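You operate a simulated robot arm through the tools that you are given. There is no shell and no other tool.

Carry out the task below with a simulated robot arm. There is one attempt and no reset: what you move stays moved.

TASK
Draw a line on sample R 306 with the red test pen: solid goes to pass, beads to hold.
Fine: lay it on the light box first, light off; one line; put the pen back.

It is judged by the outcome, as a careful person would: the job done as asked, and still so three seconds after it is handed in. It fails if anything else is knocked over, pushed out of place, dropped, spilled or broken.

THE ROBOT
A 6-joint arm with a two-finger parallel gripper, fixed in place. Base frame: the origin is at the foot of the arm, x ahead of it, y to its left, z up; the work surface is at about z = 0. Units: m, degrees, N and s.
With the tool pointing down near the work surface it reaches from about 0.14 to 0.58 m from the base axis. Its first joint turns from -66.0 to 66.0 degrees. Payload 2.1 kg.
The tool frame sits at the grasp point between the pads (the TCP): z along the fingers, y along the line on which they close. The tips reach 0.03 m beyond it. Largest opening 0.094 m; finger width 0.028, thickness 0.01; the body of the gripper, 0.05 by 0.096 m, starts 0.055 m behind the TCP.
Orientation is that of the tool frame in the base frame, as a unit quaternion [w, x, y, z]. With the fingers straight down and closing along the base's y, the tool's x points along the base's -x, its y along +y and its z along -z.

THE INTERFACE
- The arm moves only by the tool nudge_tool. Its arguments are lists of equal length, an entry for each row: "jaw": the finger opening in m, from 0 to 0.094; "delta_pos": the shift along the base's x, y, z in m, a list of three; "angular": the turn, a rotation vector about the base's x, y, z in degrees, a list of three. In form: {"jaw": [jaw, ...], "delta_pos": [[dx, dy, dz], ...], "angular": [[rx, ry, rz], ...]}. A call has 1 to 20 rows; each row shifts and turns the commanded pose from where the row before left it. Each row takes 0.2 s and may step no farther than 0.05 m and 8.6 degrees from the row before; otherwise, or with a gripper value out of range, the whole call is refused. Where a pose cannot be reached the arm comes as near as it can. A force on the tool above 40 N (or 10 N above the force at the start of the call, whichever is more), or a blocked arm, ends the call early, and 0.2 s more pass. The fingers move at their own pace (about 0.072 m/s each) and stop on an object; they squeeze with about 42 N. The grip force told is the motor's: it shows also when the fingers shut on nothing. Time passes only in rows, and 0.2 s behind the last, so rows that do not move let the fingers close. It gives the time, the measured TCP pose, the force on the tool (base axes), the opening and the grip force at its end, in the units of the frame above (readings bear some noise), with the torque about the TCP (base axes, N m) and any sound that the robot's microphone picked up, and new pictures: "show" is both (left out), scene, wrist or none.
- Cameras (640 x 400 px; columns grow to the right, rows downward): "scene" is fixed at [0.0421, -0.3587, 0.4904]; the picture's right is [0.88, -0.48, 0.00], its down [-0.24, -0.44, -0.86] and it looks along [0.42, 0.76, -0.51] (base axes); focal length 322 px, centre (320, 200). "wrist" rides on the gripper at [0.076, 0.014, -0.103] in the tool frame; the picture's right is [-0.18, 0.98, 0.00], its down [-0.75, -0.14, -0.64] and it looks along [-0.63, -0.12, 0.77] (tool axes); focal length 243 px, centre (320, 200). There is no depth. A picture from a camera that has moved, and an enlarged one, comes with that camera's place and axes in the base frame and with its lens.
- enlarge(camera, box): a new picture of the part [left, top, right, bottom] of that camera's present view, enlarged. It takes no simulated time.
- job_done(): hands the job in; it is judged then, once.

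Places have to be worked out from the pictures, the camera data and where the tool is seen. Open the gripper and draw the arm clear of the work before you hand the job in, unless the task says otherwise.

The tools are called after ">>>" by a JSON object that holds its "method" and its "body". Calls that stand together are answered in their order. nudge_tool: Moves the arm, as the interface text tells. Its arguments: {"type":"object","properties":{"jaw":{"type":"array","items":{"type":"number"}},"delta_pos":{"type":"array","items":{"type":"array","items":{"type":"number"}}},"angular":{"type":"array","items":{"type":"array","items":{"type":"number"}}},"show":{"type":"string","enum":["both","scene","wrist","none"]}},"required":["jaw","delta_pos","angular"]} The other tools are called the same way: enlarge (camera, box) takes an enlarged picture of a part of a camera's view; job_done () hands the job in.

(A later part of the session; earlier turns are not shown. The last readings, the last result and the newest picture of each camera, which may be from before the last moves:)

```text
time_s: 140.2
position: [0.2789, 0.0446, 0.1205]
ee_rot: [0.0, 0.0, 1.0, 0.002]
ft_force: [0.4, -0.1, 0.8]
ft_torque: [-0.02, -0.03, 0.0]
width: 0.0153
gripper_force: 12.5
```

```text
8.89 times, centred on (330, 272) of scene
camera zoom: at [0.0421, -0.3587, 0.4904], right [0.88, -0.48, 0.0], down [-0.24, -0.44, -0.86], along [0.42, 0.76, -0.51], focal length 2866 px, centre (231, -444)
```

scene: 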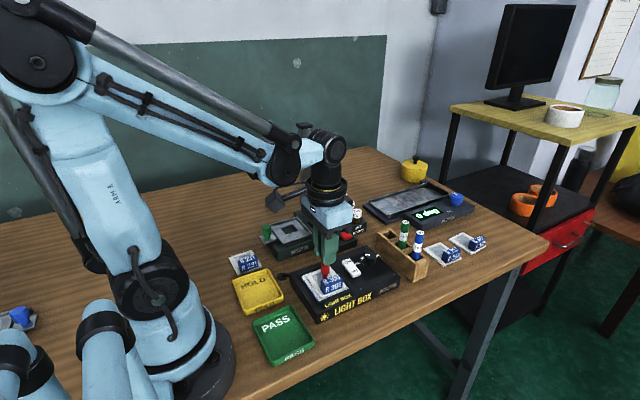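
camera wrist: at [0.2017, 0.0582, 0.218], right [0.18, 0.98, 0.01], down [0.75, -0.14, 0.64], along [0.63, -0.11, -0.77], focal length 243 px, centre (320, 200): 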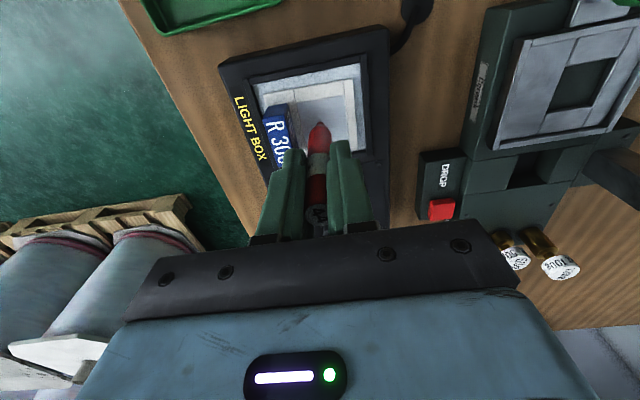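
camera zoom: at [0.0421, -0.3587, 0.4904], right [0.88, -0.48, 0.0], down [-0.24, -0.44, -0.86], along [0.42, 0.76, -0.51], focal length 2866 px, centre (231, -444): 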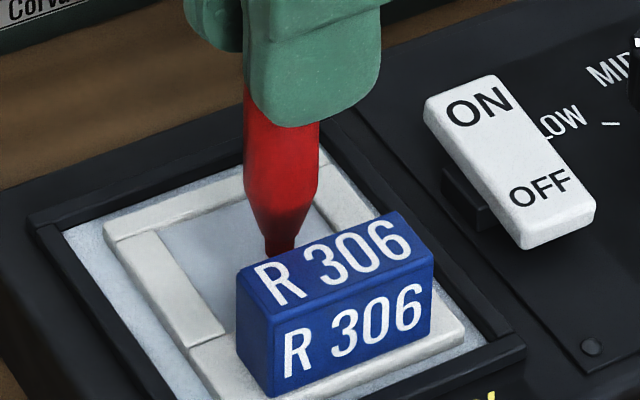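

The grip force can be modulated (12.5 N here). I'll soften a bit more and check that the pen is still held.

>>> {"method": "nudge_tool", "body": {"jaw": [0.0149, 0.0149, 0.0149], "delta_pos": [[0, 0, 0], [0, 0, 0], [0, 0, 0]], "angular": [[0, 0, 0], [0, 0, 0], [0, 0, 0]], "show": "none"}}

>>> {"method": "enlarge", "body": {"camera": "scene", "box": [300, 250, 360, 295]}}

```text
time_s: 141.0
position: [0.2784, 0.0462, 0.119]
ee_rot: [0.0, 0.0, 1.0, 0.003]
ft_force: [0.6, -0.3, -0.3]
ft_torque: [0.02, -0.04, 0.02]
width: 0.0159
gripper_force: 1.1
```

```text
8.89 times, centred on (330, 272) of scene
camera zoom: at [0.0421, -0.3587, 0.4904], right [0.88, -0.48, 0.0], down [-0.24, -0.44, -0.86], along [0.42, 0.76, -0.51], focal length 2866 px, centre (231, -444)
```

zoom: 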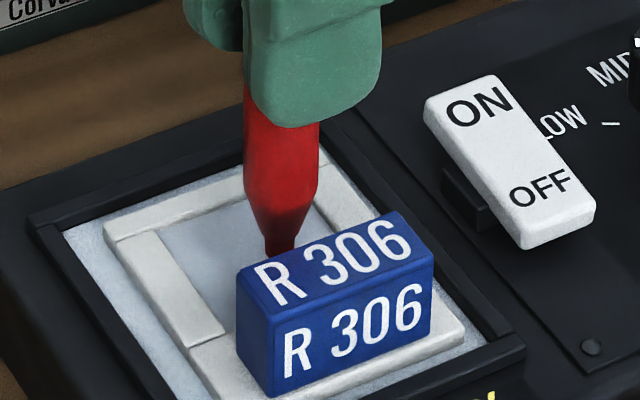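

At 1 N the pen still stays put. I'll use about 4 N of grip so the nib force self-limits, return to the start of the line, and lower onto the film.

>>> {"method": "nudge_tool", "body": {"jaw": [0.0147, 0.0147, 0.0147, 0.0147, 0.0147], "delta_pos": [[0, 0, 0], [0, 0.009, 0], [0, 0.0085, 0], [0, 0, -0.002], [0, 0, 0]], "angular": [[0, 0, 0], [0, 0, 0], [0, 0, 0], [0, 0, 0], [0, 0, 0]], "show": "none"}}

>>> {"method": "nudge_tool", "body": {"jaw": [0.0147, 0.0147, 0.0147], "delta_pos": [[0, 0, -0.001], [0, 0, -0.0005], [0, 0, 0]], "angular": [[0, 0, 0], [0, 0, 0], [0, 0, 0]], "show": "none"}}

>>> {"method": "nudge_tool", "body": {"jaw": [0.0147, 0.0147], "delta_pos": [[0, 0, -0.0005], [0, 0, 0]], "angular": [[0, 0, 0], [0, 0, 0]], "show": "none"}}

```text
time_s: 142.2
position: [0.2779, 0.0641, 0.1165]
ee_rot: [0.0, 0.0, 1.0, 0.003]
ft_force: [-0.3, -0.8, -0.1]
ft_torque: [-0.01, -0.04, -0.01]
width: 0.016
gripper_force: 0.4
```

```text
time_s: 143.0
position: [0.2774, 0.0627, 0.1152]
ee_rot: [0.001, 0.0, 1.0, 0.002]
ft_force: [-0.1, 0.0, 0.6]
ft_torque: [0.02, 0.03, 0.0]
width: 0.016
gripper_force: 0.9
```

```text
time_s: 143.6
position: [0.2791, 0.063, 0.1144]
ee_rot: [0.001, 0.0, 1.0, 0.003]
ft_force: [-0.3, 0.9, 0.6]
ft_torque: [0.0, 0.0, 0.04]
width: 0.016
gripper_force: 0.6
```

>>> {"method": "enlarge", "body": {"camera": "scene", "box": [308, 255, 348, 285]}}

>>> {"method": "enlarge", "body": {"camera": "wrist", "box": [270, 80, 370, 200]}}

```text
13.33 times, centred on (328, 270) of scene
camera zoom: at [0.0421, -0.3587, 0.4904], right [0.88, -0.48, 0.0], down [-0.24, -0.44, -0.86], along [0.42, 0.76, -0.51], focal length 4298 px, centre (213, -733)
```

zoom: 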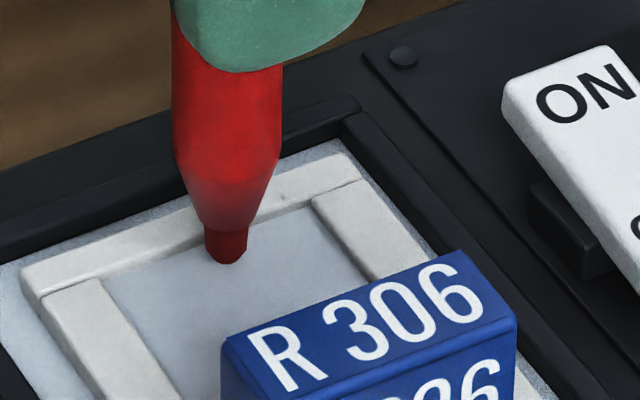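

```text
3.33 times, centred on (320, 140) of wrist
camera zoom: at [0.2018, 0.076, 0.2166], right [0.18, 0.98, 0.01], down [0.75, -0.14, 0.64], along [0.63, -0.11, -0.77], focal length 809 px, centre (320, 400)
```

zoom: 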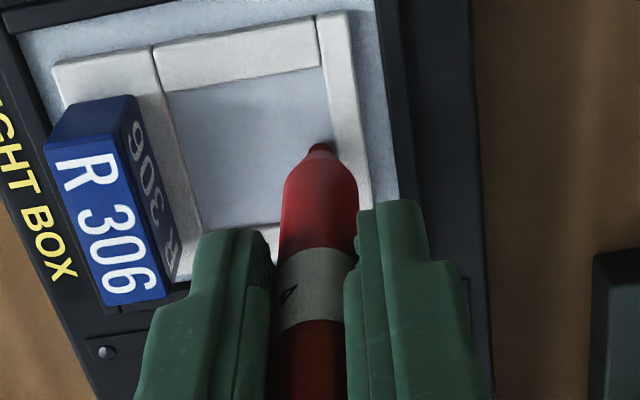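

The nib now rests on the film with under 1 N, pen upright and lightly guided. I'll firm the grip a touch and draw the stroke like this.

>>> {"method": "nudge_tool", "body": {"jaw": [0.0145, 0.0145, 0.0145, 0.0145], "delta_pos": [[0, 0, -0.0004], [0, 0, 0], [0, -0.003, 0], [0, -0.003, 0]], "angular": [[0, 0, 0], [0, 0, 0], [0, 0, 0], [0, 0, 0]], "show": "none"}}

>>> {"method": "enlarge", "body": {"camera": "wrist", "box": [280, 80, 370, 155]}}

>>> {"method": "enlarge", "body": {"camera": "scene", "box": [308, 255, 348, 285]}}

```text
time_s: 144.6
position: [0.2792, 0.0559, 0.1143]
ee_rot: [0.001, 0.0, 1.0, 0.002]
ft_force: [-0.2, -0.5, -1.7]
ft_torque: [0.01, -0.04, -0.01]
width: 0.0153
gripper_force: 0.7
```

```text
5.33 times, centred on (325, 118) of wrist
camera zoom: at [0.202, 0.0689, 0.216], right [0.18, 0.98, 0.01], down [0.75, -0.14, 0.64], along [0.63, -0.11, -0.77], focal length 1294 px, centre (293, 640)
```

zoom: 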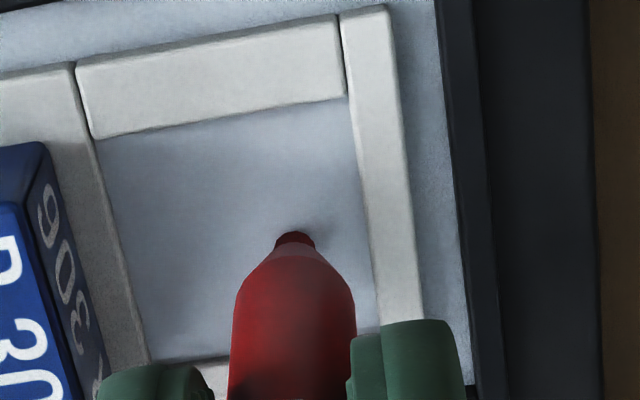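

```text
13.33 times, centred on (328, 270) of scene
camera zoom: at [0.0421, -0.3587, 0.4904], right [0.88, -0.48, 0.0], down [-0.24, -0.44, -0.86], along [0.42, 0.76, -0.51], focal length 4298 px, centre (213, -733)
```

zoom: 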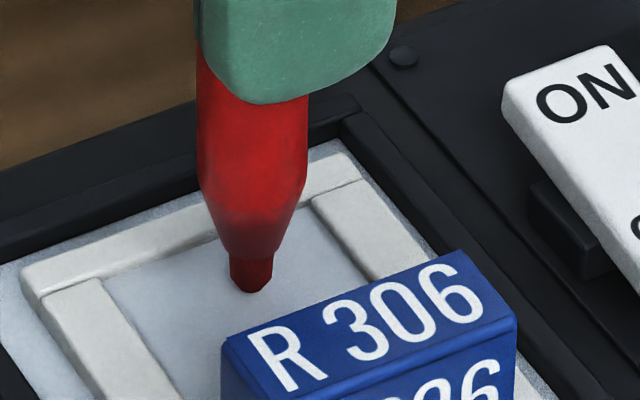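

No trace yet over the first 6 mm. I'll complete this light stroke to the end so it's a full continuous line.

>>> {"method": "nudge_tool", "body": {"jaw": [0.0143, 0.0143, 0.0143, 0.0143, 0.0143, 0.0143, 0.0143], "delta_pos": [[0, -0.003, -0.0002], [0, -0.003, -0.0002], [0, -0.003, -0.0002], [0, -0.003, -0.0002], [0, -0.003, -0.0002], [0, -0.003, -0.0002], [0, -0.002, -0.0002]], "angular": [[0, 0, 0], [0, 0, 0], [0, 0, 0], [0, 0, 0], [0, 0, 0], [0, 0, 0], [0, 0, 0]], "show": "none"}}

>>> {"method": "enlarge", "body": {"camera": "wrist", "box": [285, 80, 375, 155]}}

>>> {"method": "enlarge", "body": {"camera": "scene", "box": [308, 255, 348, 285]}}

```text
time_s: 146.2
position: [0.2782, 0.0361, 0.1121]
ee_rot: [0.001, 0.0, 1.0, 0.002]
ft_force: [-0.4, -0.2, 2.0]
ft_torque: [0.05, 0.0, -0.03]
width: 0.0159
gripper_force: 5.4
```

```text
5.33 times, centred on (330, 118) of wrist
camera zoom: at [0.2007, 0.0491, 0.2143], right [0.18, 0.98, 0.01], down [0.75, -0.14, 0.64], along [0.63, -0.11, -0.77], focal length 1294 px, centre (267, 640)
```

zoom: 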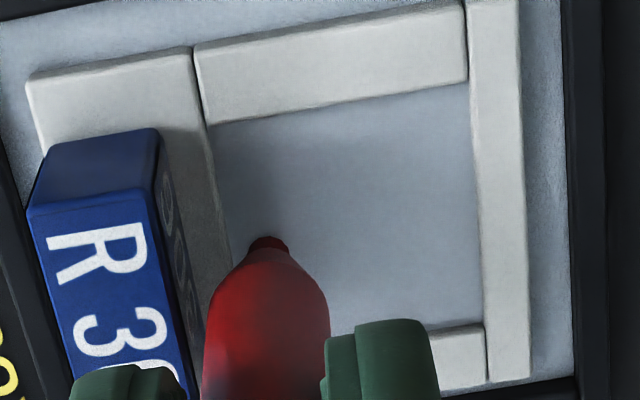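

```text
13.33 times, centred on (328, 270) of scene
camera zoom: at [0.0421, -0.3587, 0.4904], right [0.88, -0.48, 0.0], down [-0.24, -0.44, -0.86], along [0.42, 0.76, -0.51], focal length 4298 px, centre (213, -733)
```

zoom: 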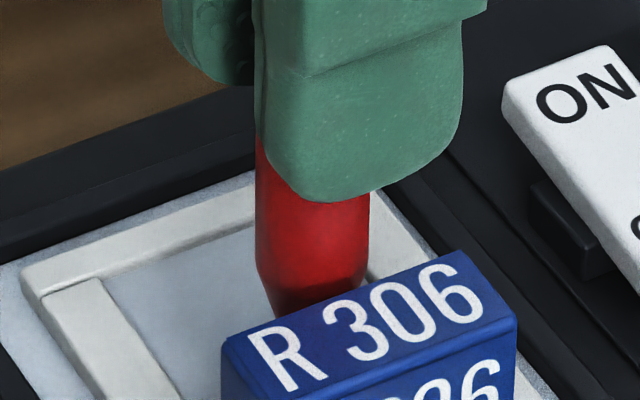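

That stroke was light and continuous over about 26 mm. I'll grip firmly again, lift, move aside and look after a moment.

>>> {"method": "nudge_tool", "body": {"jaw": [0.0143, 0.012, 0.0, 0.0, 0.0, 0.0], "delta_pos": [[0, 0, 0.004], [0, 0, 0.006], [0, 0, 0.03], [0.01, 0.045, 0.01], [0, 0, 0], [0, 0, 0]], "angular": [[0, 0, 0], [0, 0, 0], [0, 0, 0], [0, 0, 0], [0, 0, 0], [0, 0, 0]]}}

>>> {"method": "enlarge", "body": {"camera": "scene", "box": [308, 260, 348, 290]}}

>>> {"method": "enlarge", "body": {"camera": "wrist", "box": [230, 30, 350, 130]}}

```text
time_s: 147.6
position: [0.2897, 0.0823, 0.1626]
ee_rot: [0.001, 0.0, 1.0, 0.003]
ft_force: [-0.4, 0.6, 0.0]
ft_torque: [0.02, 0.01, -0.03]
width: 0.0146
gripper_force: 41.7
camera wrist: at [0.2135, 0.0955, 0.2647], right [0.18, 0.98, 0.01], down [0.75, -0.14, 0.64], along [0.63, -0.11, -0.77], focal length 243 px, centre (320, 200)
```

scene: 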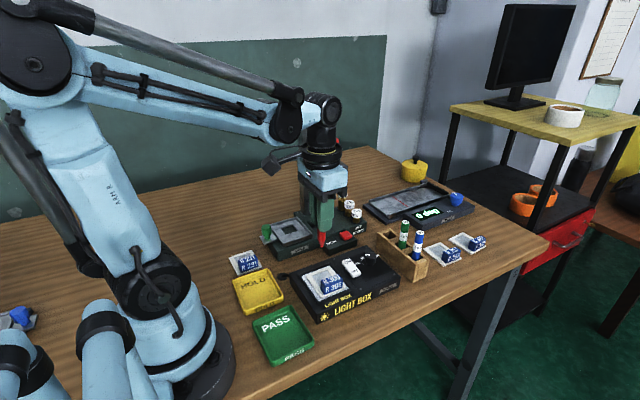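
wrist: 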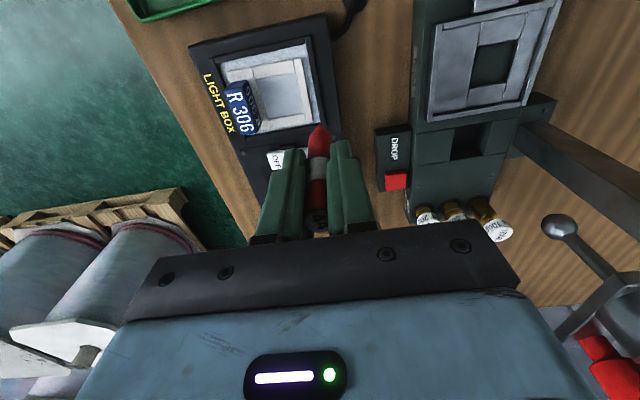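

```text
13.33 times, centred on (328, 275) of scene
camera zoom: at [0.0421, -0.3587, 0.4904], right [0.88, -0.48, 0.0], down [-0.24, -0.44, -0.86], along [0.42, 0.76, -0.51], focal length 4298 px, centre (213, -800)
```

zoom: 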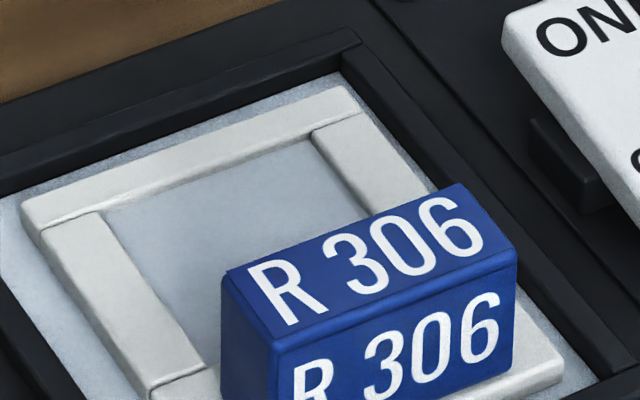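

```text
4.00 times, centred on (290, 80) of wrist
camera zoom: at [0.2135, 0.0955, 0.2647], right [0.18, 0.98, 0.01], down [0.75, -0.14, 0.64], along [0.63, -0.11, -0.77], focal length 970 px, centre (440, 680)
```

zoom: 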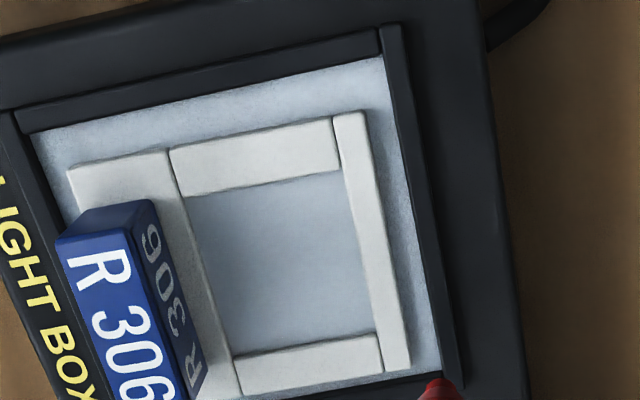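

No line. One regime remains untested: a steady mid-range force of a few newtons for the whole stroke, since earlier strokes were either much harder or lighter. I'll use a moderate grip (~12 N) so the pen slips at a steady few newtons, and set down again at the start.

>>> {"method": "nudge_tool", "body": {"jaw": [0, 0, 0, 0.0136, 0.0136], "delta_pos": [[-0.01, -0.0185, 0], [0, 0, -0.03], [0, 0, -0.017], [0, 0, 0], [0, 0, 0]], "angular": [[0, 0, 0], [0, 0, 0], [0, 0, 0], [0, 0, 0], [0, 0, 0]], "show": "none"}}

>>> {"method": "nudge_tool", "body": {"jaw": [0.0136, 0.0136, 0.0136, 0.0136], "delta_pos": [[0, 0, -0.001], [0, 0, -0.001], [0, 0, -0.0005], [0, 0, 0]], "angular": [[0, 0, 0], [0, 0, 0], [0, 0, 0], [0, 0, 0]], "show": "none"}}

>>> {"method": "enlarge", "body": {"camera": "scene", "box": [308, 255, 348, 285]}}

```text
time_s: 148.8
position: [0.2819, 0.0636, 0.1161]
ee_rot: [0.001, 0.0, 1.0, 0.002]
ft_force: [-0.2, -1.2, -0.6]
ft_torque: [0.02, 0.02, 0.02]
width: 0.0147
gripper_force: 41.8
```

```text
time_s: 149.8
position: [0.2788, 0.064, 0.1145]
ee_rot: [0.001, 0.001, 1.0, 0.003]
ft_force: [0.0, 0.3, -0.6]
ft_torque: [-0.01, 0.0, 0.0]
width: 0.0147
gripper_force: 41.7
```

```text
13.33 times, centred on (328, 270) of scene
camera zoom: at [0.0421, -0.3587, 0.4904], right [0.88, -0.48, 0.0], down [-0.24, -0.44, -0.86], along [0.42, 0.76, -0.51], focal length 4298 px, centre (213, -733)
```

zoom: 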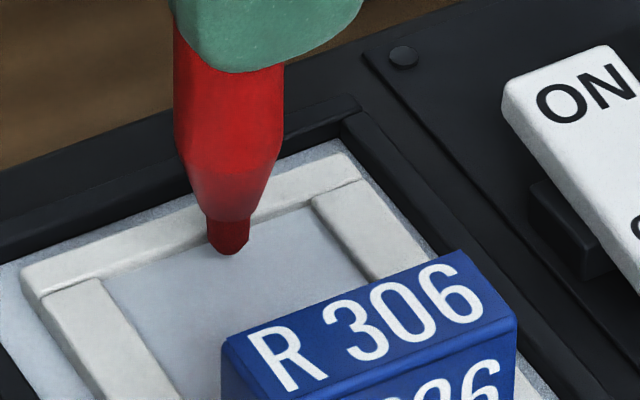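

>>> {"method": "nudge_tool", "body": {"jaw": [0.0142, 0.0142, 0.0142, 0.0142], "delta_pos": [[0, 0, 0], [0, 0, -0.0005], [0, 0, -0.0005], [0, 0, 0]], "angular": [[0, 0, 0], [0, 0, 0], [0, 0, 0], [0, 0, 0]], "show": "none"}}

>>> {"method": "nudge_tool", "body": {"jaw": [0.0142, 0.0142, 0.0142], "delta_pos": [[0, 0, -0.0005], [0, 0, -0.0005], [0, 0, 0]], "angular": [[0, 0, 0], [0, 0, 0], [0, 0, 0]], "show": "none"}}

```text
time_s: 150.8
position: [0.2779, 0.0629, 0.1124]
ee_rot: [0.001, -0.001, 1.0, 0.003]
ft_force: [-0.7, 1.1, 1.1]
ft_torque: [0.06, -0.04, 0.03]
width: 0.0157
gripper_force: 12.5
```

```text
time_s: 151.6
position: [0.2788, 0.062, 0.11]
ee_rot: [0.001, 0.0, 1.0, 0.003]
ft_force: [-0.8, 0.9, 1.8]
ft_torque: [-0.02, 0.0, 0.01]
width: 0.0154
gripper_force: 5.8
```

A steady ~2 N now. Drawing with continuous tiny feed so the force stays in this range.

>>> {"method": "nudge_tool", "body": {"jaw": [0.0141, 0.0141, 0.0141, 0.0141, 0.0141], "delta_pos": [[0, 0, -0.0003], [0, -0.003, -0.0002], [0, -0.003, -0.0002], [0, -0.003, -0.0002], [0, -0.003, -0.0002]], "angular": [[0, 0, 0], [0, 0, 0], [0, 0, 0], [0, 0, 0], [0, 0, 0]], "show": "none"}}

>>> {"method": "enlarge", "body": {"camera": "wrist", "box": [285, 80, 375, 155]}}

>>> {"method": "enlarge", "body": {"camera": "scene", "box": [308, 255, 348, 285]}}

```text
time_s: 152.8
position: [0.2784, 0.0508, 0.1105]
ee_rot: [0.001, 0.0, 1.0, 0.002]
ft_force: [0.3, -0.3, -0.1]
ft_torque: [0.03, -0.02, -0.02]
width: 0.0152
gripper_force: 25.4
```

```text
5.33 times, centred on (330, 118) of wrist
camera zoom: at [0.2013, 0.0635, 0.2128], right [0.18, 0.98, 0.01], down [0.75, -0.14, 0.64], along [0.63, -0.11, -0.77], focal length 1294 px, centre (267, 640)
```

zoom: 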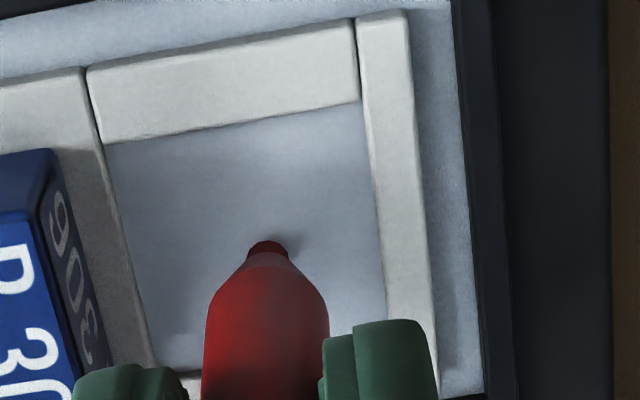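

```text
13.33 times, centred on (328, 270) of scene
camera zoom: at [0.0421, -0.3587, 0.4904], right [0.88, -0.48, 0.0], down [-0.24, -0.44, -0.86], along [0.42, 0.76, -0.51], focal length 4298 px, centre (213, -733)
```

zoom: 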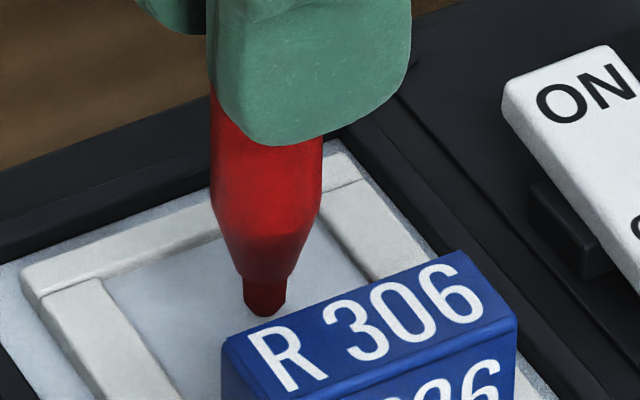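

Contact is steady but still no trace. One remaining combination is light force and brisk motion: lift, return to start, settle lightly, then make a fast 27 mm stroke and lift, in one go.

>>> {"method": "nudge_tool", "body": {"jaw": [0.0142, 0.0142, 0.0142, 0.0142, 0.0142, 0.0142], "delta_pos": [[0, 0, 0.003], [0, 0.0125, 0], [0, 0, -0.002], [0, 0, -0.001], [0, 0, -0.001], [0, 0, 0]], "angular": [[0, 0, 0], [0, 0, 0], [0, 0, 0], [0, 0, 0], [0, 0, 0], [0, 0, 0]], "show": "none"}}

>>> {"method": "nudge_tool", "body": {"jaw": [0.0142, 0.0142, 0.0142, 0.0142, 0.0142], "delta_pos": [[0, 0, -0.0005], [0, -0.009, -0.0003], [0, -0.009, -0.0003], [0, -0.009, -0.0003], [0, 0, 0.006]], "angular": [[0, 0, 0], [0, 0, 0], [0, 0, 0], [0, 0, 0], [0, 0, 0]], "show": "none"}}

>>> {"method": "enlarge", "body": {"camera": "wrist", "box": [285, 80, 375, 155]}}

>>> {"method": "enlarge", "body": {"camera": "scene", "box": [308, 255, 348, 285]}}

```text
time_s: 154.2
position: [0.2791, 0.0628, 0.1107]
ee_rot: [0.001, 0.0, 1.0, 0.003]
ft_force: [-0.4, 0.3, 1.9]
ft_torque: [0.03, 0.03, 0.02]
width: 0.0154
gripper_force: 5.4
```

```text
time_s: 155.4
position: [0.2766, 0.0377, 0.1158]
ee_rot: [0.001, 0.0, 1.0, 0.003]
ft_force: [0.3, -0.3, 0.9]
ft_torque: [-0.01, 0.0, -0.01]
width: 0.0153
gripper_force: 12.0
```

```text
5.33 times, centred on (330, 118) of wrist
camera zoom: at [0.2004, 0.0498, 0.2167], right [0.18, 0.98, 0.01], down [0.75, -0.14, 0.64], along [0.63, -0.11, -0.77], focal length 1294 px, centre (267, 640)
```

zoom: 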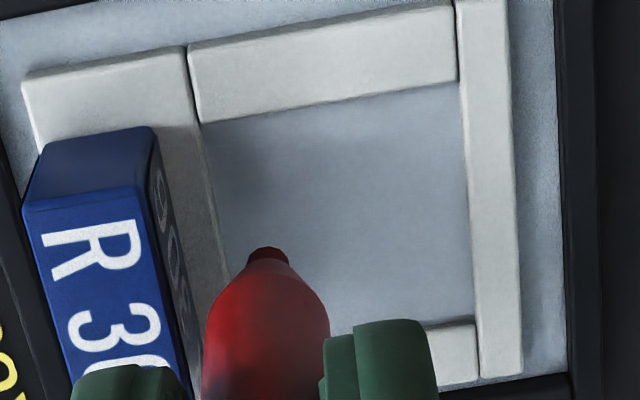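

```text
13.33 times, centred on (328, 270) of scene
camera zoom: at [0.0421, -0.3587, 0.4904], right [0.88, -0.48, 0.0], down [-0.24, -0.44, -0.86], along [0.42, 0.76, -0.51], focal length 4298 px, centre (213, -733)
```

zoom: 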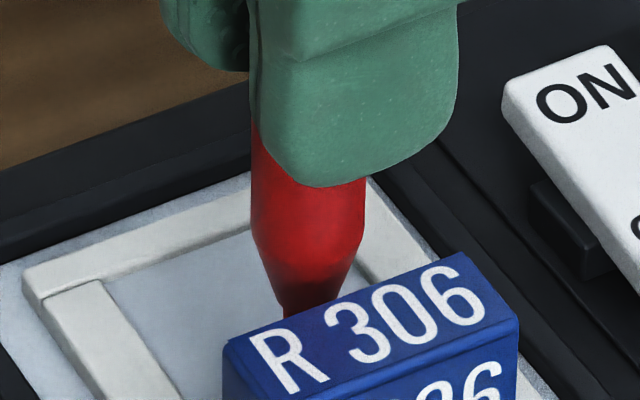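

Still nothing. I'll lift clear and examine the nib itself very closely, in case it is covered by a cap.

>>> {"method": "nudge_tool", "body": {"jaw": [0.0142, 0.0, 0.0, 0.0, 0.0, 0.0, 0.0], "delta_pos": [[0, 0, 0.01], [0, 0, 0.02], [0, 0.04, 0.03], [0.02, 0.03, 0.03], [0, 0, 0], [0, 0, 0], [0, 0, 0]], "angular": [[0, 0, 0], [0, 0, 0], [0, 0, 0], [0, 0, 0], [0, 0, 0], [0, 0, 0], [0, 0, 0]]}}

>>> {"method": "enlarge", "body": {"camera": "wrist", "box": [300, 110, 340, 150]}}

>>> {"method": "enlarge", "body": {"camera": "scene", "box": [315, 165, 355, 225]}}

>>> {"method": "enlarge", "body": {"camera": "scene", "box": [312, 268, 336, 286]}}

```text
time_s: 157.0
position: [0.299, 0.1073, 0.2052]
ee_rot: [0.001, -0.001, 1.0, 0.003]
ft_force: [-0.3, -0.9, -0.8]
ft_torque: [0.0, -0.02, 0.01]
width: 0.0148
gripper_force: 42.4
camera wrist: at [0.2223, 0.1199, 0.3067], right [0.18, 0.98, 0.01], down [0.75, -0.14, 0.64], along [0.63, -0.11, -0.77], focal length 243 px, centre (320, 200)
```

scene: 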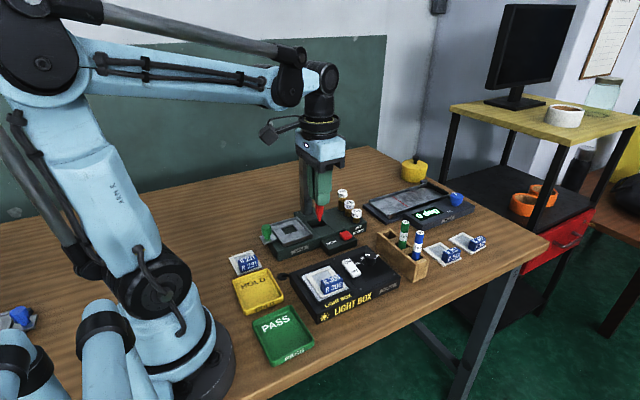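
wrist: 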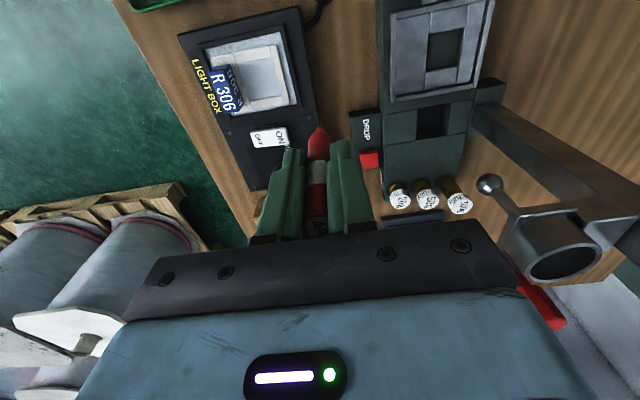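

```text
10.00 times, centred on (320, 130) of wrist
camera zoom: at [0.2223, 0.1199, 0.3067], right [0.18, 0.98, 0.01], down [0.75, -0.14, 0.64], along [0.63, -0.11, -0.77], focal length 2426 px, centre (320, 900)
```

zoom: 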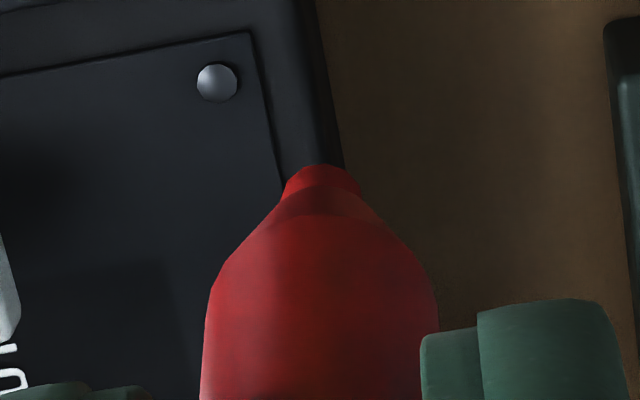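

```text
6.67 times, centred on (335, 195) of scene
camera zoom: at [0.0421, -0.3587, 0.4904], right [0.88, -0.48, 0.0], down [-0.24, -0.44, -0.86], along [0.42, 0.76, -0.51], focal length 2149 px, centre (220, 233)
```

zoom: 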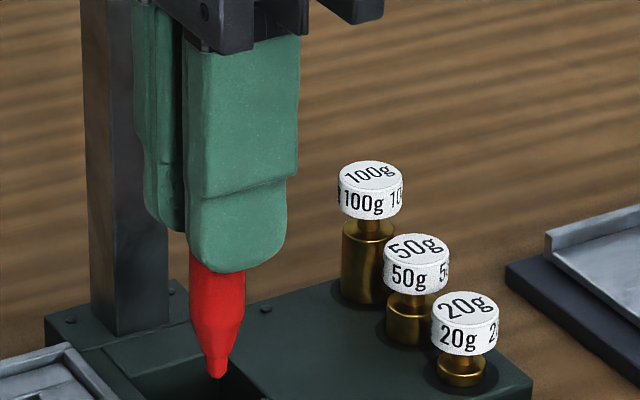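

```text
16.00 times, centred on (324, 277) of scene
camera zoom: at [0.0421, -0.3587, 0.4904], right [0.88, -0.48, 0.0], down [-0.24, -0.44, -0.86], along [0.42, 0.76, -0.51], focal length 5158 px, centre (256, -1032)
```

zoom: 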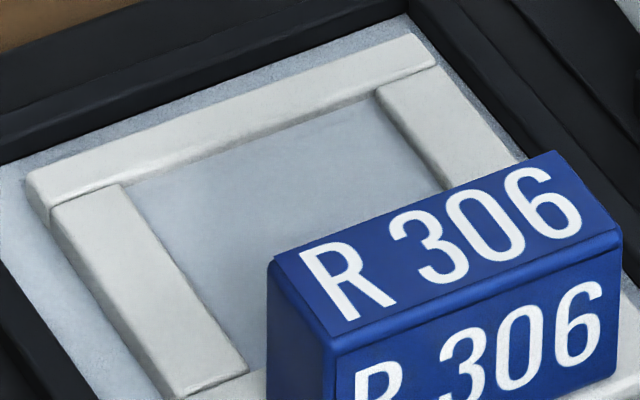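

The nib is a plain tapered tip with no separate cap visible. One more variable to try is a really slow stroke under firm hold. I'll return above the film start point and check alignment first, since the sample shifted slightly.

>>> {"method": "nudge_tool", "body": {"jaw": [0, 0, 0, 0, 0, 0, 0], "delta_pos": [[-0.02, -0.0225, 0], [0, -0.0225, -0.02], [0, 0, -0.035], [0, 0, -0.025], [0, 0, -0.008], [0, 0, 0], [0, 0, 0]], "angular": [[0, 0, 0], [0, 0, 0], [0, 0, 0], [0, 0, 0], [0, 0, 0], [0, 0, 0], [0, 0, 0]], "show": "none"}}

>>> {"method": "enlarge", "body": {"camera": "wrist", "box": [270, 70, 380, 160]}}

>>> {"method": "enlarge", "body": {"camera": "scene", "box": [308, 255, 348, 285]}}

```text
time_s: 158.6
position: [0.279, 0.0634, 0.1163]
ee_rot: [0.001, 0.0, 1.0, 0.003]
ft_force: [-1.1, -0.2, -0.1]
ft_torque: [-0.01, 0.03, 0.02]
width: 0.0147
gripper_force: 42.0
```

```text
4.44 times, centred on (325, 115) of wrist
camera zoom: at [0.2011, 0.0756, 0.2181], right [0.18, 0.98, 0.01], down [0.75, -0.14, 0.64], along [0.63, -0.11, -0.77], focal length 1078 px, centre (298, 578)
```

zoom: 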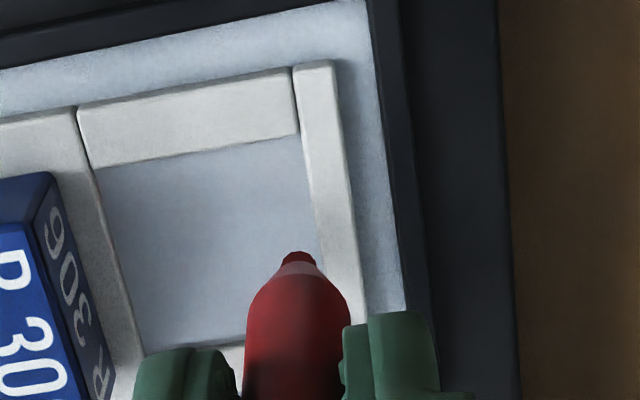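

```text
13.33 times, centred on (328, 270) of scene
camera zoom: at [0.0421, -0.3587, 0.4904], right [0.88, -0.48, 0.0], down [-0.24, -0.44, -0.86], along [0.42, 0.76, -0.51], focal length 4298 px, centre (213, -733)
```

zoom: 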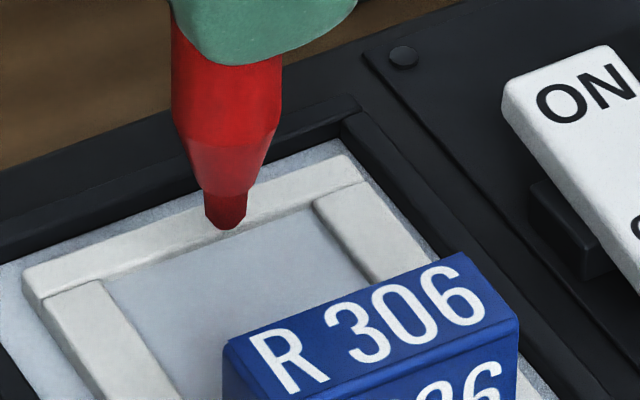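

About 5 mm above the film, well aligned. Lowering to contact.

>>> {"method": "nudge_tool", "body": {"jaw": [0, 0, 0, 0], "delta_pos": [[0, 0, -0.002], [0, 0, -0.002], [0, 0, -0.001], [0, 0, 0]], "angular": [[0, 0, 0], [0, 0, 0], [0, 0, 0], [0, 0, 0]], "show": "none"}}

>>> {"method": "nudge_tool", "body": {"jaw": [0, 0], "delta_pos": [[0, 0, -0.0005], [0, 0, 0]], "angular": [[0, 0, 0], [0, 0, 0]], "show": "none"}}

```text
time_s: 159.6
position: [0.2796, 0.0622, 0.1127]
ee_rot: [0.001, 0.0, 1.0, 0.003]
ft_force: [0.2, 0.1, -0.5]
ft_torque: [-0.01, 0.01, -0.02]
width: 0.0148
gripper_force: 41.5
```

```text
time_s: 160.2
position: [0.2787, 0.063, 0.1111]
ee_rot: [0.0, 0.0, 1.0, 0.003]
ft_force: [0.4, 0.2, 0.1]
ft_torque: [-0.02, 0.03, 0.02]
width: 0.0148
gripper_force: 42.6
```

>>> {"method": "nudge_tool", "body": {"jaw": [0, 0], "delta_pos": [[0, 0, -0.0005], [0, 0, 0]], "angular": [[0, 0, 0], [0, 0, 0]], "show": "none"}}

>>> {"method": "nudge_tool", "body": {"jaw": [0, 0], "delta_pos": [[0, 0, -0.0004], [0, 0, 0]], "angular": [[0, 0, 0], [0, 0, 0]], "show": "none"}}

```text
time_s: 160.8
position: [0.278, 0.0623, 0.1096]
ee_rot: [0.0, 0.0, 1.0, 0.002]
ft_force: [0.4, -0.5, -0.5]
ft_torque: [0.0, 0.03, 0.01]
width: 0.0148
gripper_force: 41.7
```

```text
time_s: 161.4
position: [0.2774, 0.0622, 0.1094]
ee_rot: [0.001, 0.0, 1.0, 0.003]
ft_force: [-0.5, -0.6, 0.6]
ft_torque: [-0.02, 0.01, 0.02]
width: 0.0149
gripper_force: 41.7
```

>>> {"method": "nudge_tool", "body": {"jaw": [0, 0], "delta_pos": [[0, 0, -0.0004], [0, 0, 0]], "angular": [[0, 0, 0], [0, 0, 0]], "show": "none"}}

>>> {"method": "nudge_tool", "body": {"jaw": [0, 0], "delta_pos": [[0, 0, -0.0003], [0, 0, 0]], "angular": [[0, 0, 0], [0, 0, 0]], "show": "none"}}

```text
time_s: 162.0
position: [0.2791, 0.062, 0.1094]
ee_rot: [0.0, 0.001, 1.0, 0.003]
ft_force: [-0.6, 0.8, 3.1]
ft_torque: [0.01, 0.0, 0.01]
width: 0.0149
gripper_force: 42.5
```

```text
time_s: 162.6
position: [0.2776, 0.0637, 0.1079]
ee_rot: [0.001, 0.0, 1.0, 0.002]
ft_force: [-1.4, 1.7, 10.2]
ft_torque: [0.12, 0.07, -0.02]
width: 0.0148
gripper_force: 41.9
```

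Firm 10 N contact. Now a slow drag at 4–5 mm/s.

>>> {"method": "nudge_tool", "body": {"jaw": [0, 0, 0, 0, 0, 0, 0, 0, 0, 0, 0, 0], "delta_pos": [[0, -0.0009, 0], [0, -0.0009, 0], [0, -0.0009, 0], [0, -0.0009, 0], [0, -0.0009, 0], [0, -0.0009, 0], [0, -0.0009, 0], [0, -0.0009, 0], [0, -0.0009, 0], [0, -0.0009, 0], [0, -0.0009, 0], [0, -0.0009, 0]], "angular": [[0, 0, 0], [0, 0, 0], [0, 0, 0], [0, 0, 0], [0, 0, 0], [0, 0, 0], [0, 0, 0], [0, 0, 0], [0, 0, 0], [0, 0, 0], [0, 0, 0], [0, 0, 0]], "show": "none"}}

>>> {"method": "enlarge", "body": {"camera": "wrist", "box": [285, 80, 375, 155]}}

```text
time_s: 165.2
position: [0.2793, 0.0521, 0.1087]
ee_rot: [0.001, 0.001, 1.0, 0.002]
ft_force: [-0.3, 1.7, 4.8]
ft_torque: [0.11, 0.03, -0.01]
width: 0.0143
gripper_force: 41.9
```

```text
5.33 times, centred on (330, 118) of wrist
camera zoom: at [0.2015, 0.0633, 0.2105], right [0.18, 0.98, 0.01], down [0.75, -0.14, 0.64], along [0.63, -0.11, -0.77], focal length 1294 px, centre (267, 640)
```

zoom: 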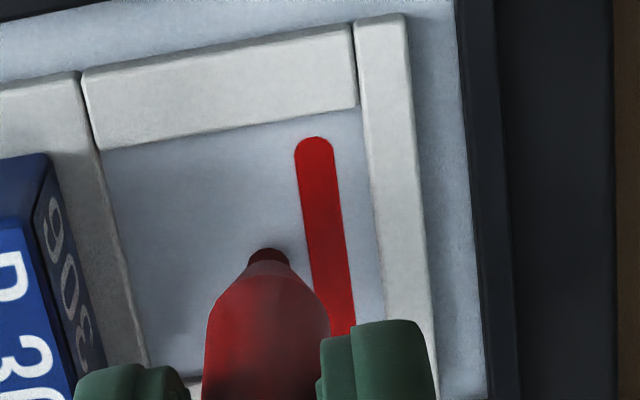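

A solid red line has appeared on the film, so slow, firm, steady contact was what it needed. One line only: I'll lift straight off now and look.

>>> {"method": "nudge_tool", "body": {"jaw": [0, 0, 0, 0, 0, 0], "delta_pos": [[0, 0, 0.01], [0, 0, 0.04], [0, 0, 0.04], [0.03, 0.035, 0.0], [0, 0, 0], [0, 0, 0]], "angular": [[0, 0, 0], [0, 0, 0], [0, 0, 0], [0, 0, 0], [0, 0, 0], [0, 0, 0]]}}

>>> {"method": "enlarge", "body": {"camera": "wrist", "box": [220, 20, 330, 120]}}

>>> {"method": "enlarge", "body": {"camera": "scene", "box": [308, 260, 348, 290]}}

```text
time_s: 166.6
position: [0.3102, 0.0845, 0.199]
ee_rot: [0.0, 0.0, 1.0, 0.003]
ft_force: [0.5, 0.1, 0.5]
ft_torque: [0.02, -0.02, -0.02]
width: 0.0145
gripper_force: 41.9
camera wrist: at [0.2334, 0.0968, 0.3002], right [0.18, 0.98, 0.01], down [0.75, -0.14, 0.64], along [0.63, -0.11, -0.77], focal length 243 px, centre (320, 200)
```

scene: 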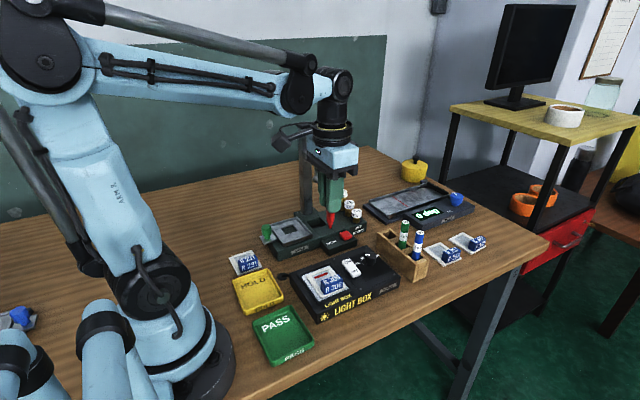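
wrist: 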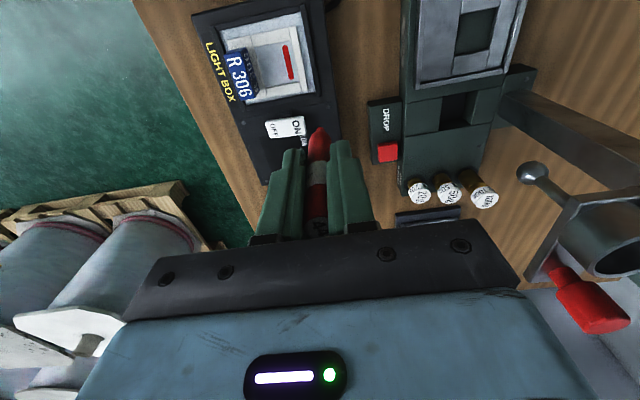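

```text
4.00 times, centred on (275, 70) of wrist
camera zoom: at [0.2334, 0.0968, 0.3002], right [0.18, 0.98, 0.01], down [0.75, -0.14, 0.64], along [0.63, -0.11, -0.77], focal length 970 px, centre (500, 720)
```

zoom: 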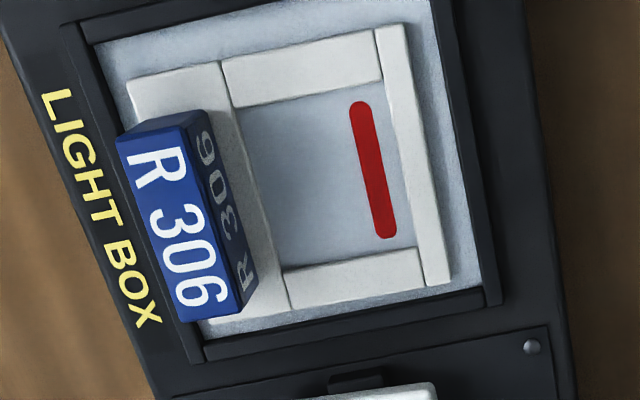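

```text
13.33 times, centred on (328, 275) of scene
camera zoom: at [0.0421, -0.3587, 0.4904], right [0.88, -0.48, 0.0], down [-0.24, -0.44, -0.86], along [0.42, 0.76, -0.51], focal length 4298 px, centre (213, -800)
```

zoom: 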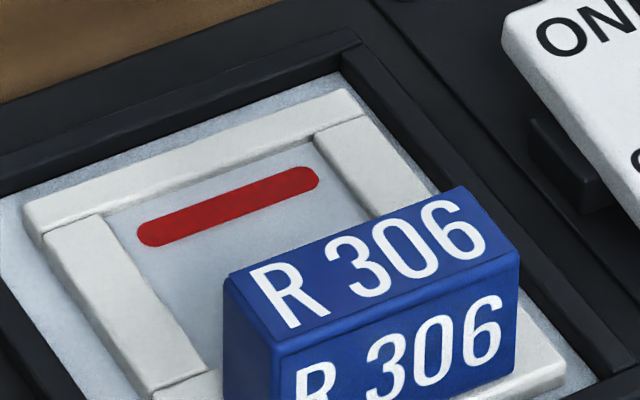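

One solid red line is on R 306. I'll return the pen now and re-check after a few seconds whether it stays solid or beads up. Moving over the pen slot.

>>> {"method": "nudge_tool", "body": {"jaw": [0, 0, 0, 0, 0, 0, 0, 0, 0], "delta_pos": [[0.041, -0.0006, 0], [0.041, -0.0006, 0], [0.041, -0.0006, 0], [0.0411, -0.0005, 0], [0, 0, -0.03], [0, 0, -0.025], [0, 0, 0], [0, 0, 0], [0, 0, 0]], "angular": [[0, 0, 0], [0, 0, 0], [0, 0, 0], [0, 0, 0], [0, 0, 0], [0, 0, 0], [0, 0, 0], [0, 0, 0], [0, 0, 0]], "show": "none"}}

>>> {"method": "enlarge", "body": {"camera": "wrist", "box": [260, 80, 380, 170]}}

>>> {"method": "enlarge", "body": {"camera": "scene", "box": [360, 180, 440, 260]}}

>>> {"method": "enlarge", "body": {"camera": "scene", "box": [308, 260, 348, 290]}}

```text
time_s: 168.6
position: [0.4733, 0.083, 0.1441]
ee_rot: [0.001, 0.0, 1.0, 0.003]
ft_force: [0.4, 0.2, 0.0]
ft_torque: [0.0, 0.0, 0.01]
width: 0.0147
gripper_force: 42.3
```

```text
4.44 times, centred on (320, 125) of wrist
camera zoom: at [0.3963, 0.0958, 0.2463], right [0.18, 0.98, 0.01], down [0.75, -0.14, 0.64], along [0.63, -0.11, -0.77], focal length 1078 px, centre (320, 533)
```

zoom: 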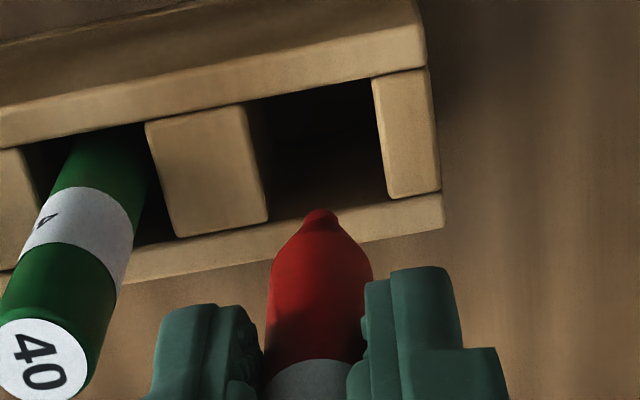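

```text
5.00 times, centred on (400, 220) of scene
camera zoom: at [0.0421, -0.3587, 0.4904], right [0.88, -0.48, 0.0], down [-0.24, -0.44, -0.86], along [0.42, 0.76, -0.51], focal length 1612 px, centre (-80, 100)
```

zoom: 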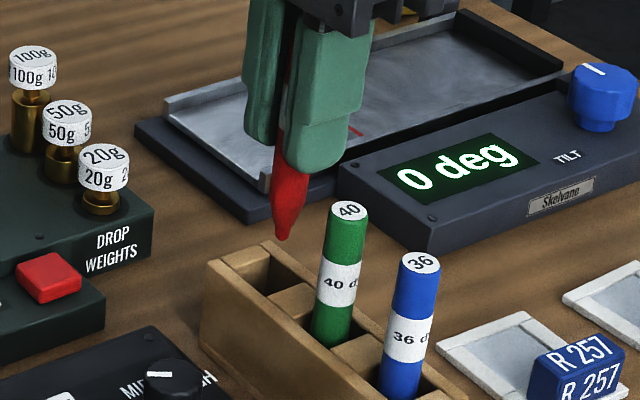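

```text
13.33 times, centred on (328, 275) of scene
camera zoom: at [0.0421, -0.3587, 0.4904], right [0.88, -0.48, 0.0], down [-0.24, -0.44, -0.86], along [0.42, 0.76, -0.51], focal length 4298 px, centre (213, -800)
```

zoom: 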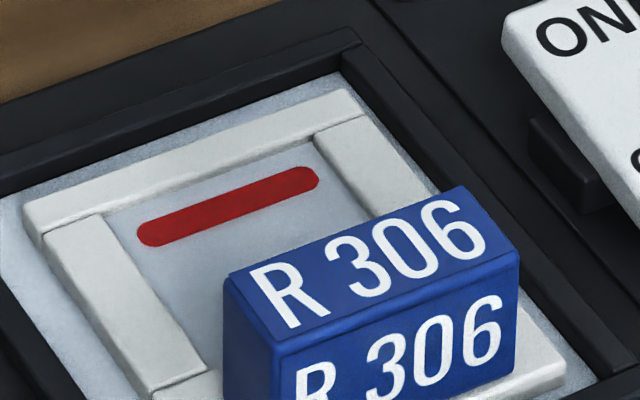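

The line is still solid after 2 s. The pen is about 3 mm too far in +x for the slot, so I'll correct that and insert.

>>> {"method": "nudge_tool", "body": {"jaw": [0, 0, 0, 0, 0, 0, 0, 0], "delta_pos": [[-0.003, 0, 0], [0, 0, -0.012], [0, 0, -0.012], [0, 0, -0.012], [0, 0, -0.012], [0, 0, -0.007], [0, 0, -0.002], [0, 0, 0]], "angular": [[0, 0, 0], [0, 0, 0], [0, 0, 0], [0, 0, 0], [0, 0, 0], [0, 0, 0], [0, 0, 0], [0, 0, 0]], "show": "none"}}

>>> {"method": "enlarge", "body": {"camera": "scene", "box": [360, 180, 440, 260]}}

>>> {"method": "enlarge", "body": {"camera": "wrist", "box": [260, 80, 380, 170]}}

```text
time_s: 170.4
position: [0.4702, 0.0846, 0.089]
ee_rot: [0.001, 0.001, 1.0, 0.002]
ft_force: [0.0, -0.1, 0.4]
ft_torque: [0.02, 0.0, -0.01]
width: 0.0147
gripper_force: 41.8
```

```text
5.00 times, centred on (400, 220) of scene
camera zoom: at [0.0421, -0.3587, 0.4904], right [0.88, -0.48, 0.0], down [-0.24, -0.44, -0.86], along [0.42, 0.76, -0.51], focal length 1612 px, centre (-80, 100)
```

zoom: 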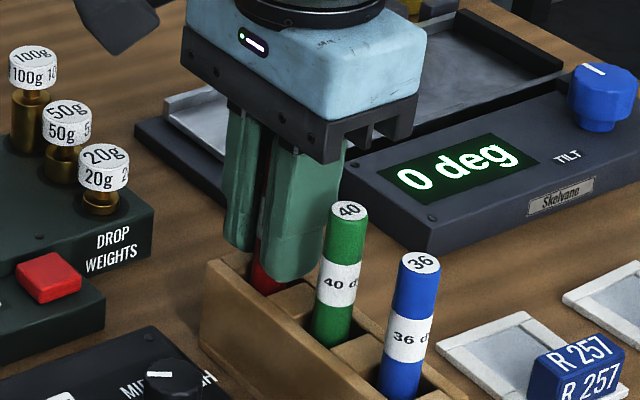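

```text
4.44 times, centred on (320, 125) of wrist
camera zoom: at [0.3928, 0.097, 0.1891], right [0.18, 0.98, 0.01], down [0.75, -0.14, 0.64], along [0.63, -0.11, -0.77], focal length 1078 px, centre (320, 533)
```

zoom: 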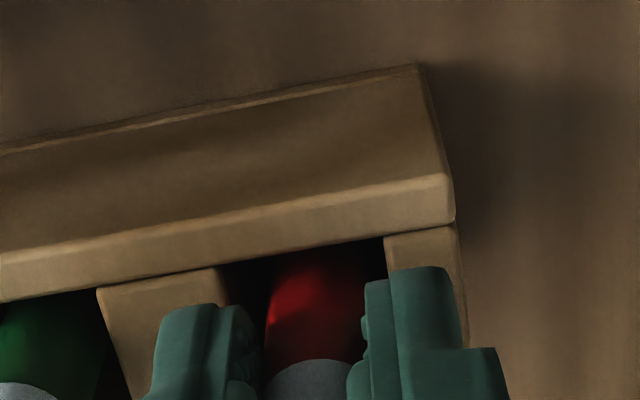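

Inside the slot, no contact. Lowering a little more to set it down gently.

>>> {"method": "nudge_tool", "body": {"jaw": [0, 0, 0], "delta_pos": [[0, 0, -0.0015], [0, 0, -0.001], [0, 0, 0]], "angular": [[0, 0, 0], [0, 0, 0], [0, 0, 0]], "show": "none"}}

```text
time_s: 171.2
position: [0.4695, 0.0831, 0.0856]
ee_rot: [0.001, 0.0, 1.0, 0.002]
ft_force: [-0.3, 0.3, 0.2]
ft_torque: [-0.03, 0.04, -0.01]
width: 0.0146
gripper_force: 41.9
```

Within about 1 mm of the slot floor. Releasing, rising and checking pen and line.

>>> {"method": "nudge_tool", "body": {"jaw": [0.012, 0.02, 0.028, 0.034, 0.034, 0.034, 0.034, 0.034], "delta_pos": [[0, 0, 0], [0, 0, 0], [0, 0, 0], [0, 0, 0], [0, 0, 0.02], [0, 0, 0.035], [0, 0, 0.05], [0, 0, 0]], "angular": [[0, 0, 0], [0, 0, 0], [0, 0, 0], [0, 0, 0], [0, 0, 0], [0, 0, 0], [0, 0, 0], [0, 0, 0]]}}

>>> {"method": "enlarge", "body": {"camera": "scene", "box": [360, 180, 440, 260]}}

>>> {"method": "enlarge", "body": {"camera": "scene", "box": [308, 260, 348, 290]}}

```text
time_s: 173.0
position: [0.4706, 0.086, 0.1921]
ee_rot: [0.001, 0.0, 1.0, 0.002]
ft_force: [0.1, 0.8, 1.2]
ft_torque: [-0.02, 0.0, -0.03]
width: 0.0339
gripper_force: 0.0
camera wrist: at [0.3939, 0.0996, 0.2931], right [0.18, 0.98, 0.01], down [0.75, -0.14, 0.64], along [0.63, -0.11, -0.77], focal length 243 px, centre (320, 200)
```

scene: 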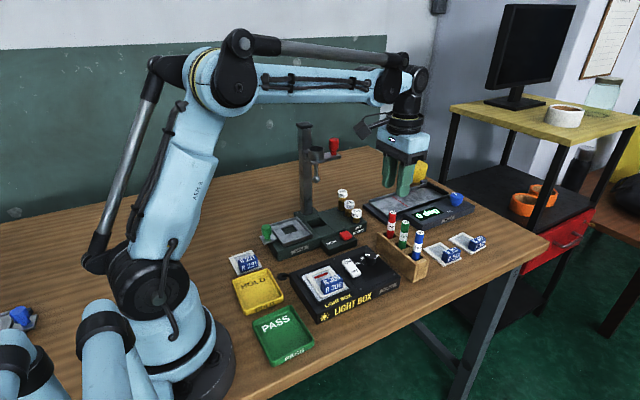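
wrist: 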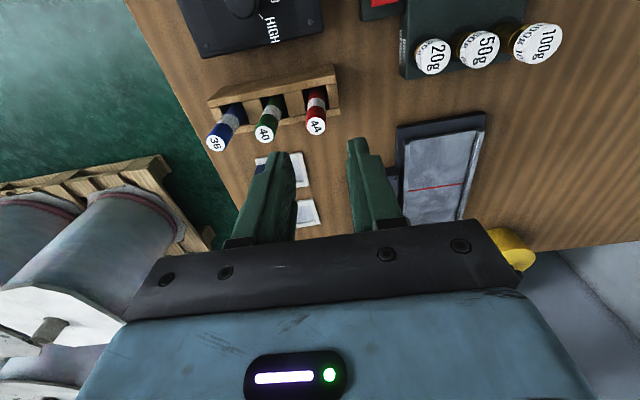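

```text
5.00 times, centred on (400, 220) of scene
camera zoom: at [0.0421, -0.3587, 0.4904], right [0.88, -0.48, 0.0], down [-0.24, -0.44, -0.86], along [0.42, 0.76, -0.51], focal length 1612 px, centre (-80, 100)
```

zoom: 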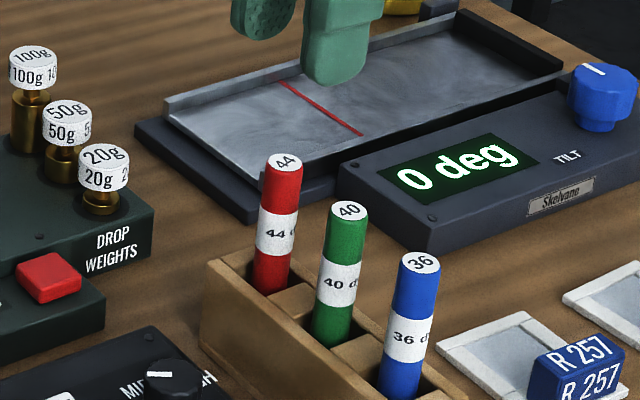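

```text
13.33 times, centred on (328, 275) of scene
camera zoom: at [0.0421, -0.3587, 0.4904], right [0.88, -0.48, 0.0], down [-0.24, -0.44, -0.86], along [0.42, 0.76, -0.51], focal length 4298 px, centre (213, -800)
```

zoom: 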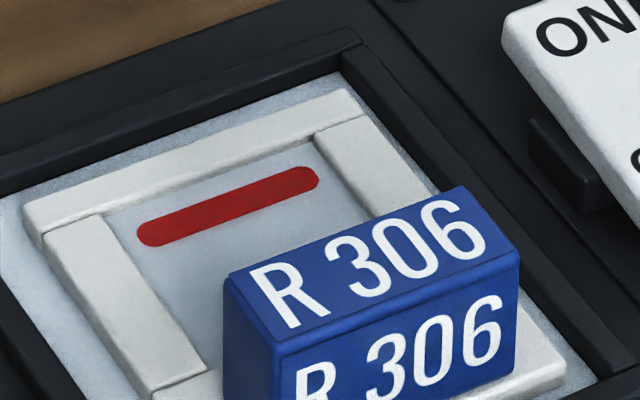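

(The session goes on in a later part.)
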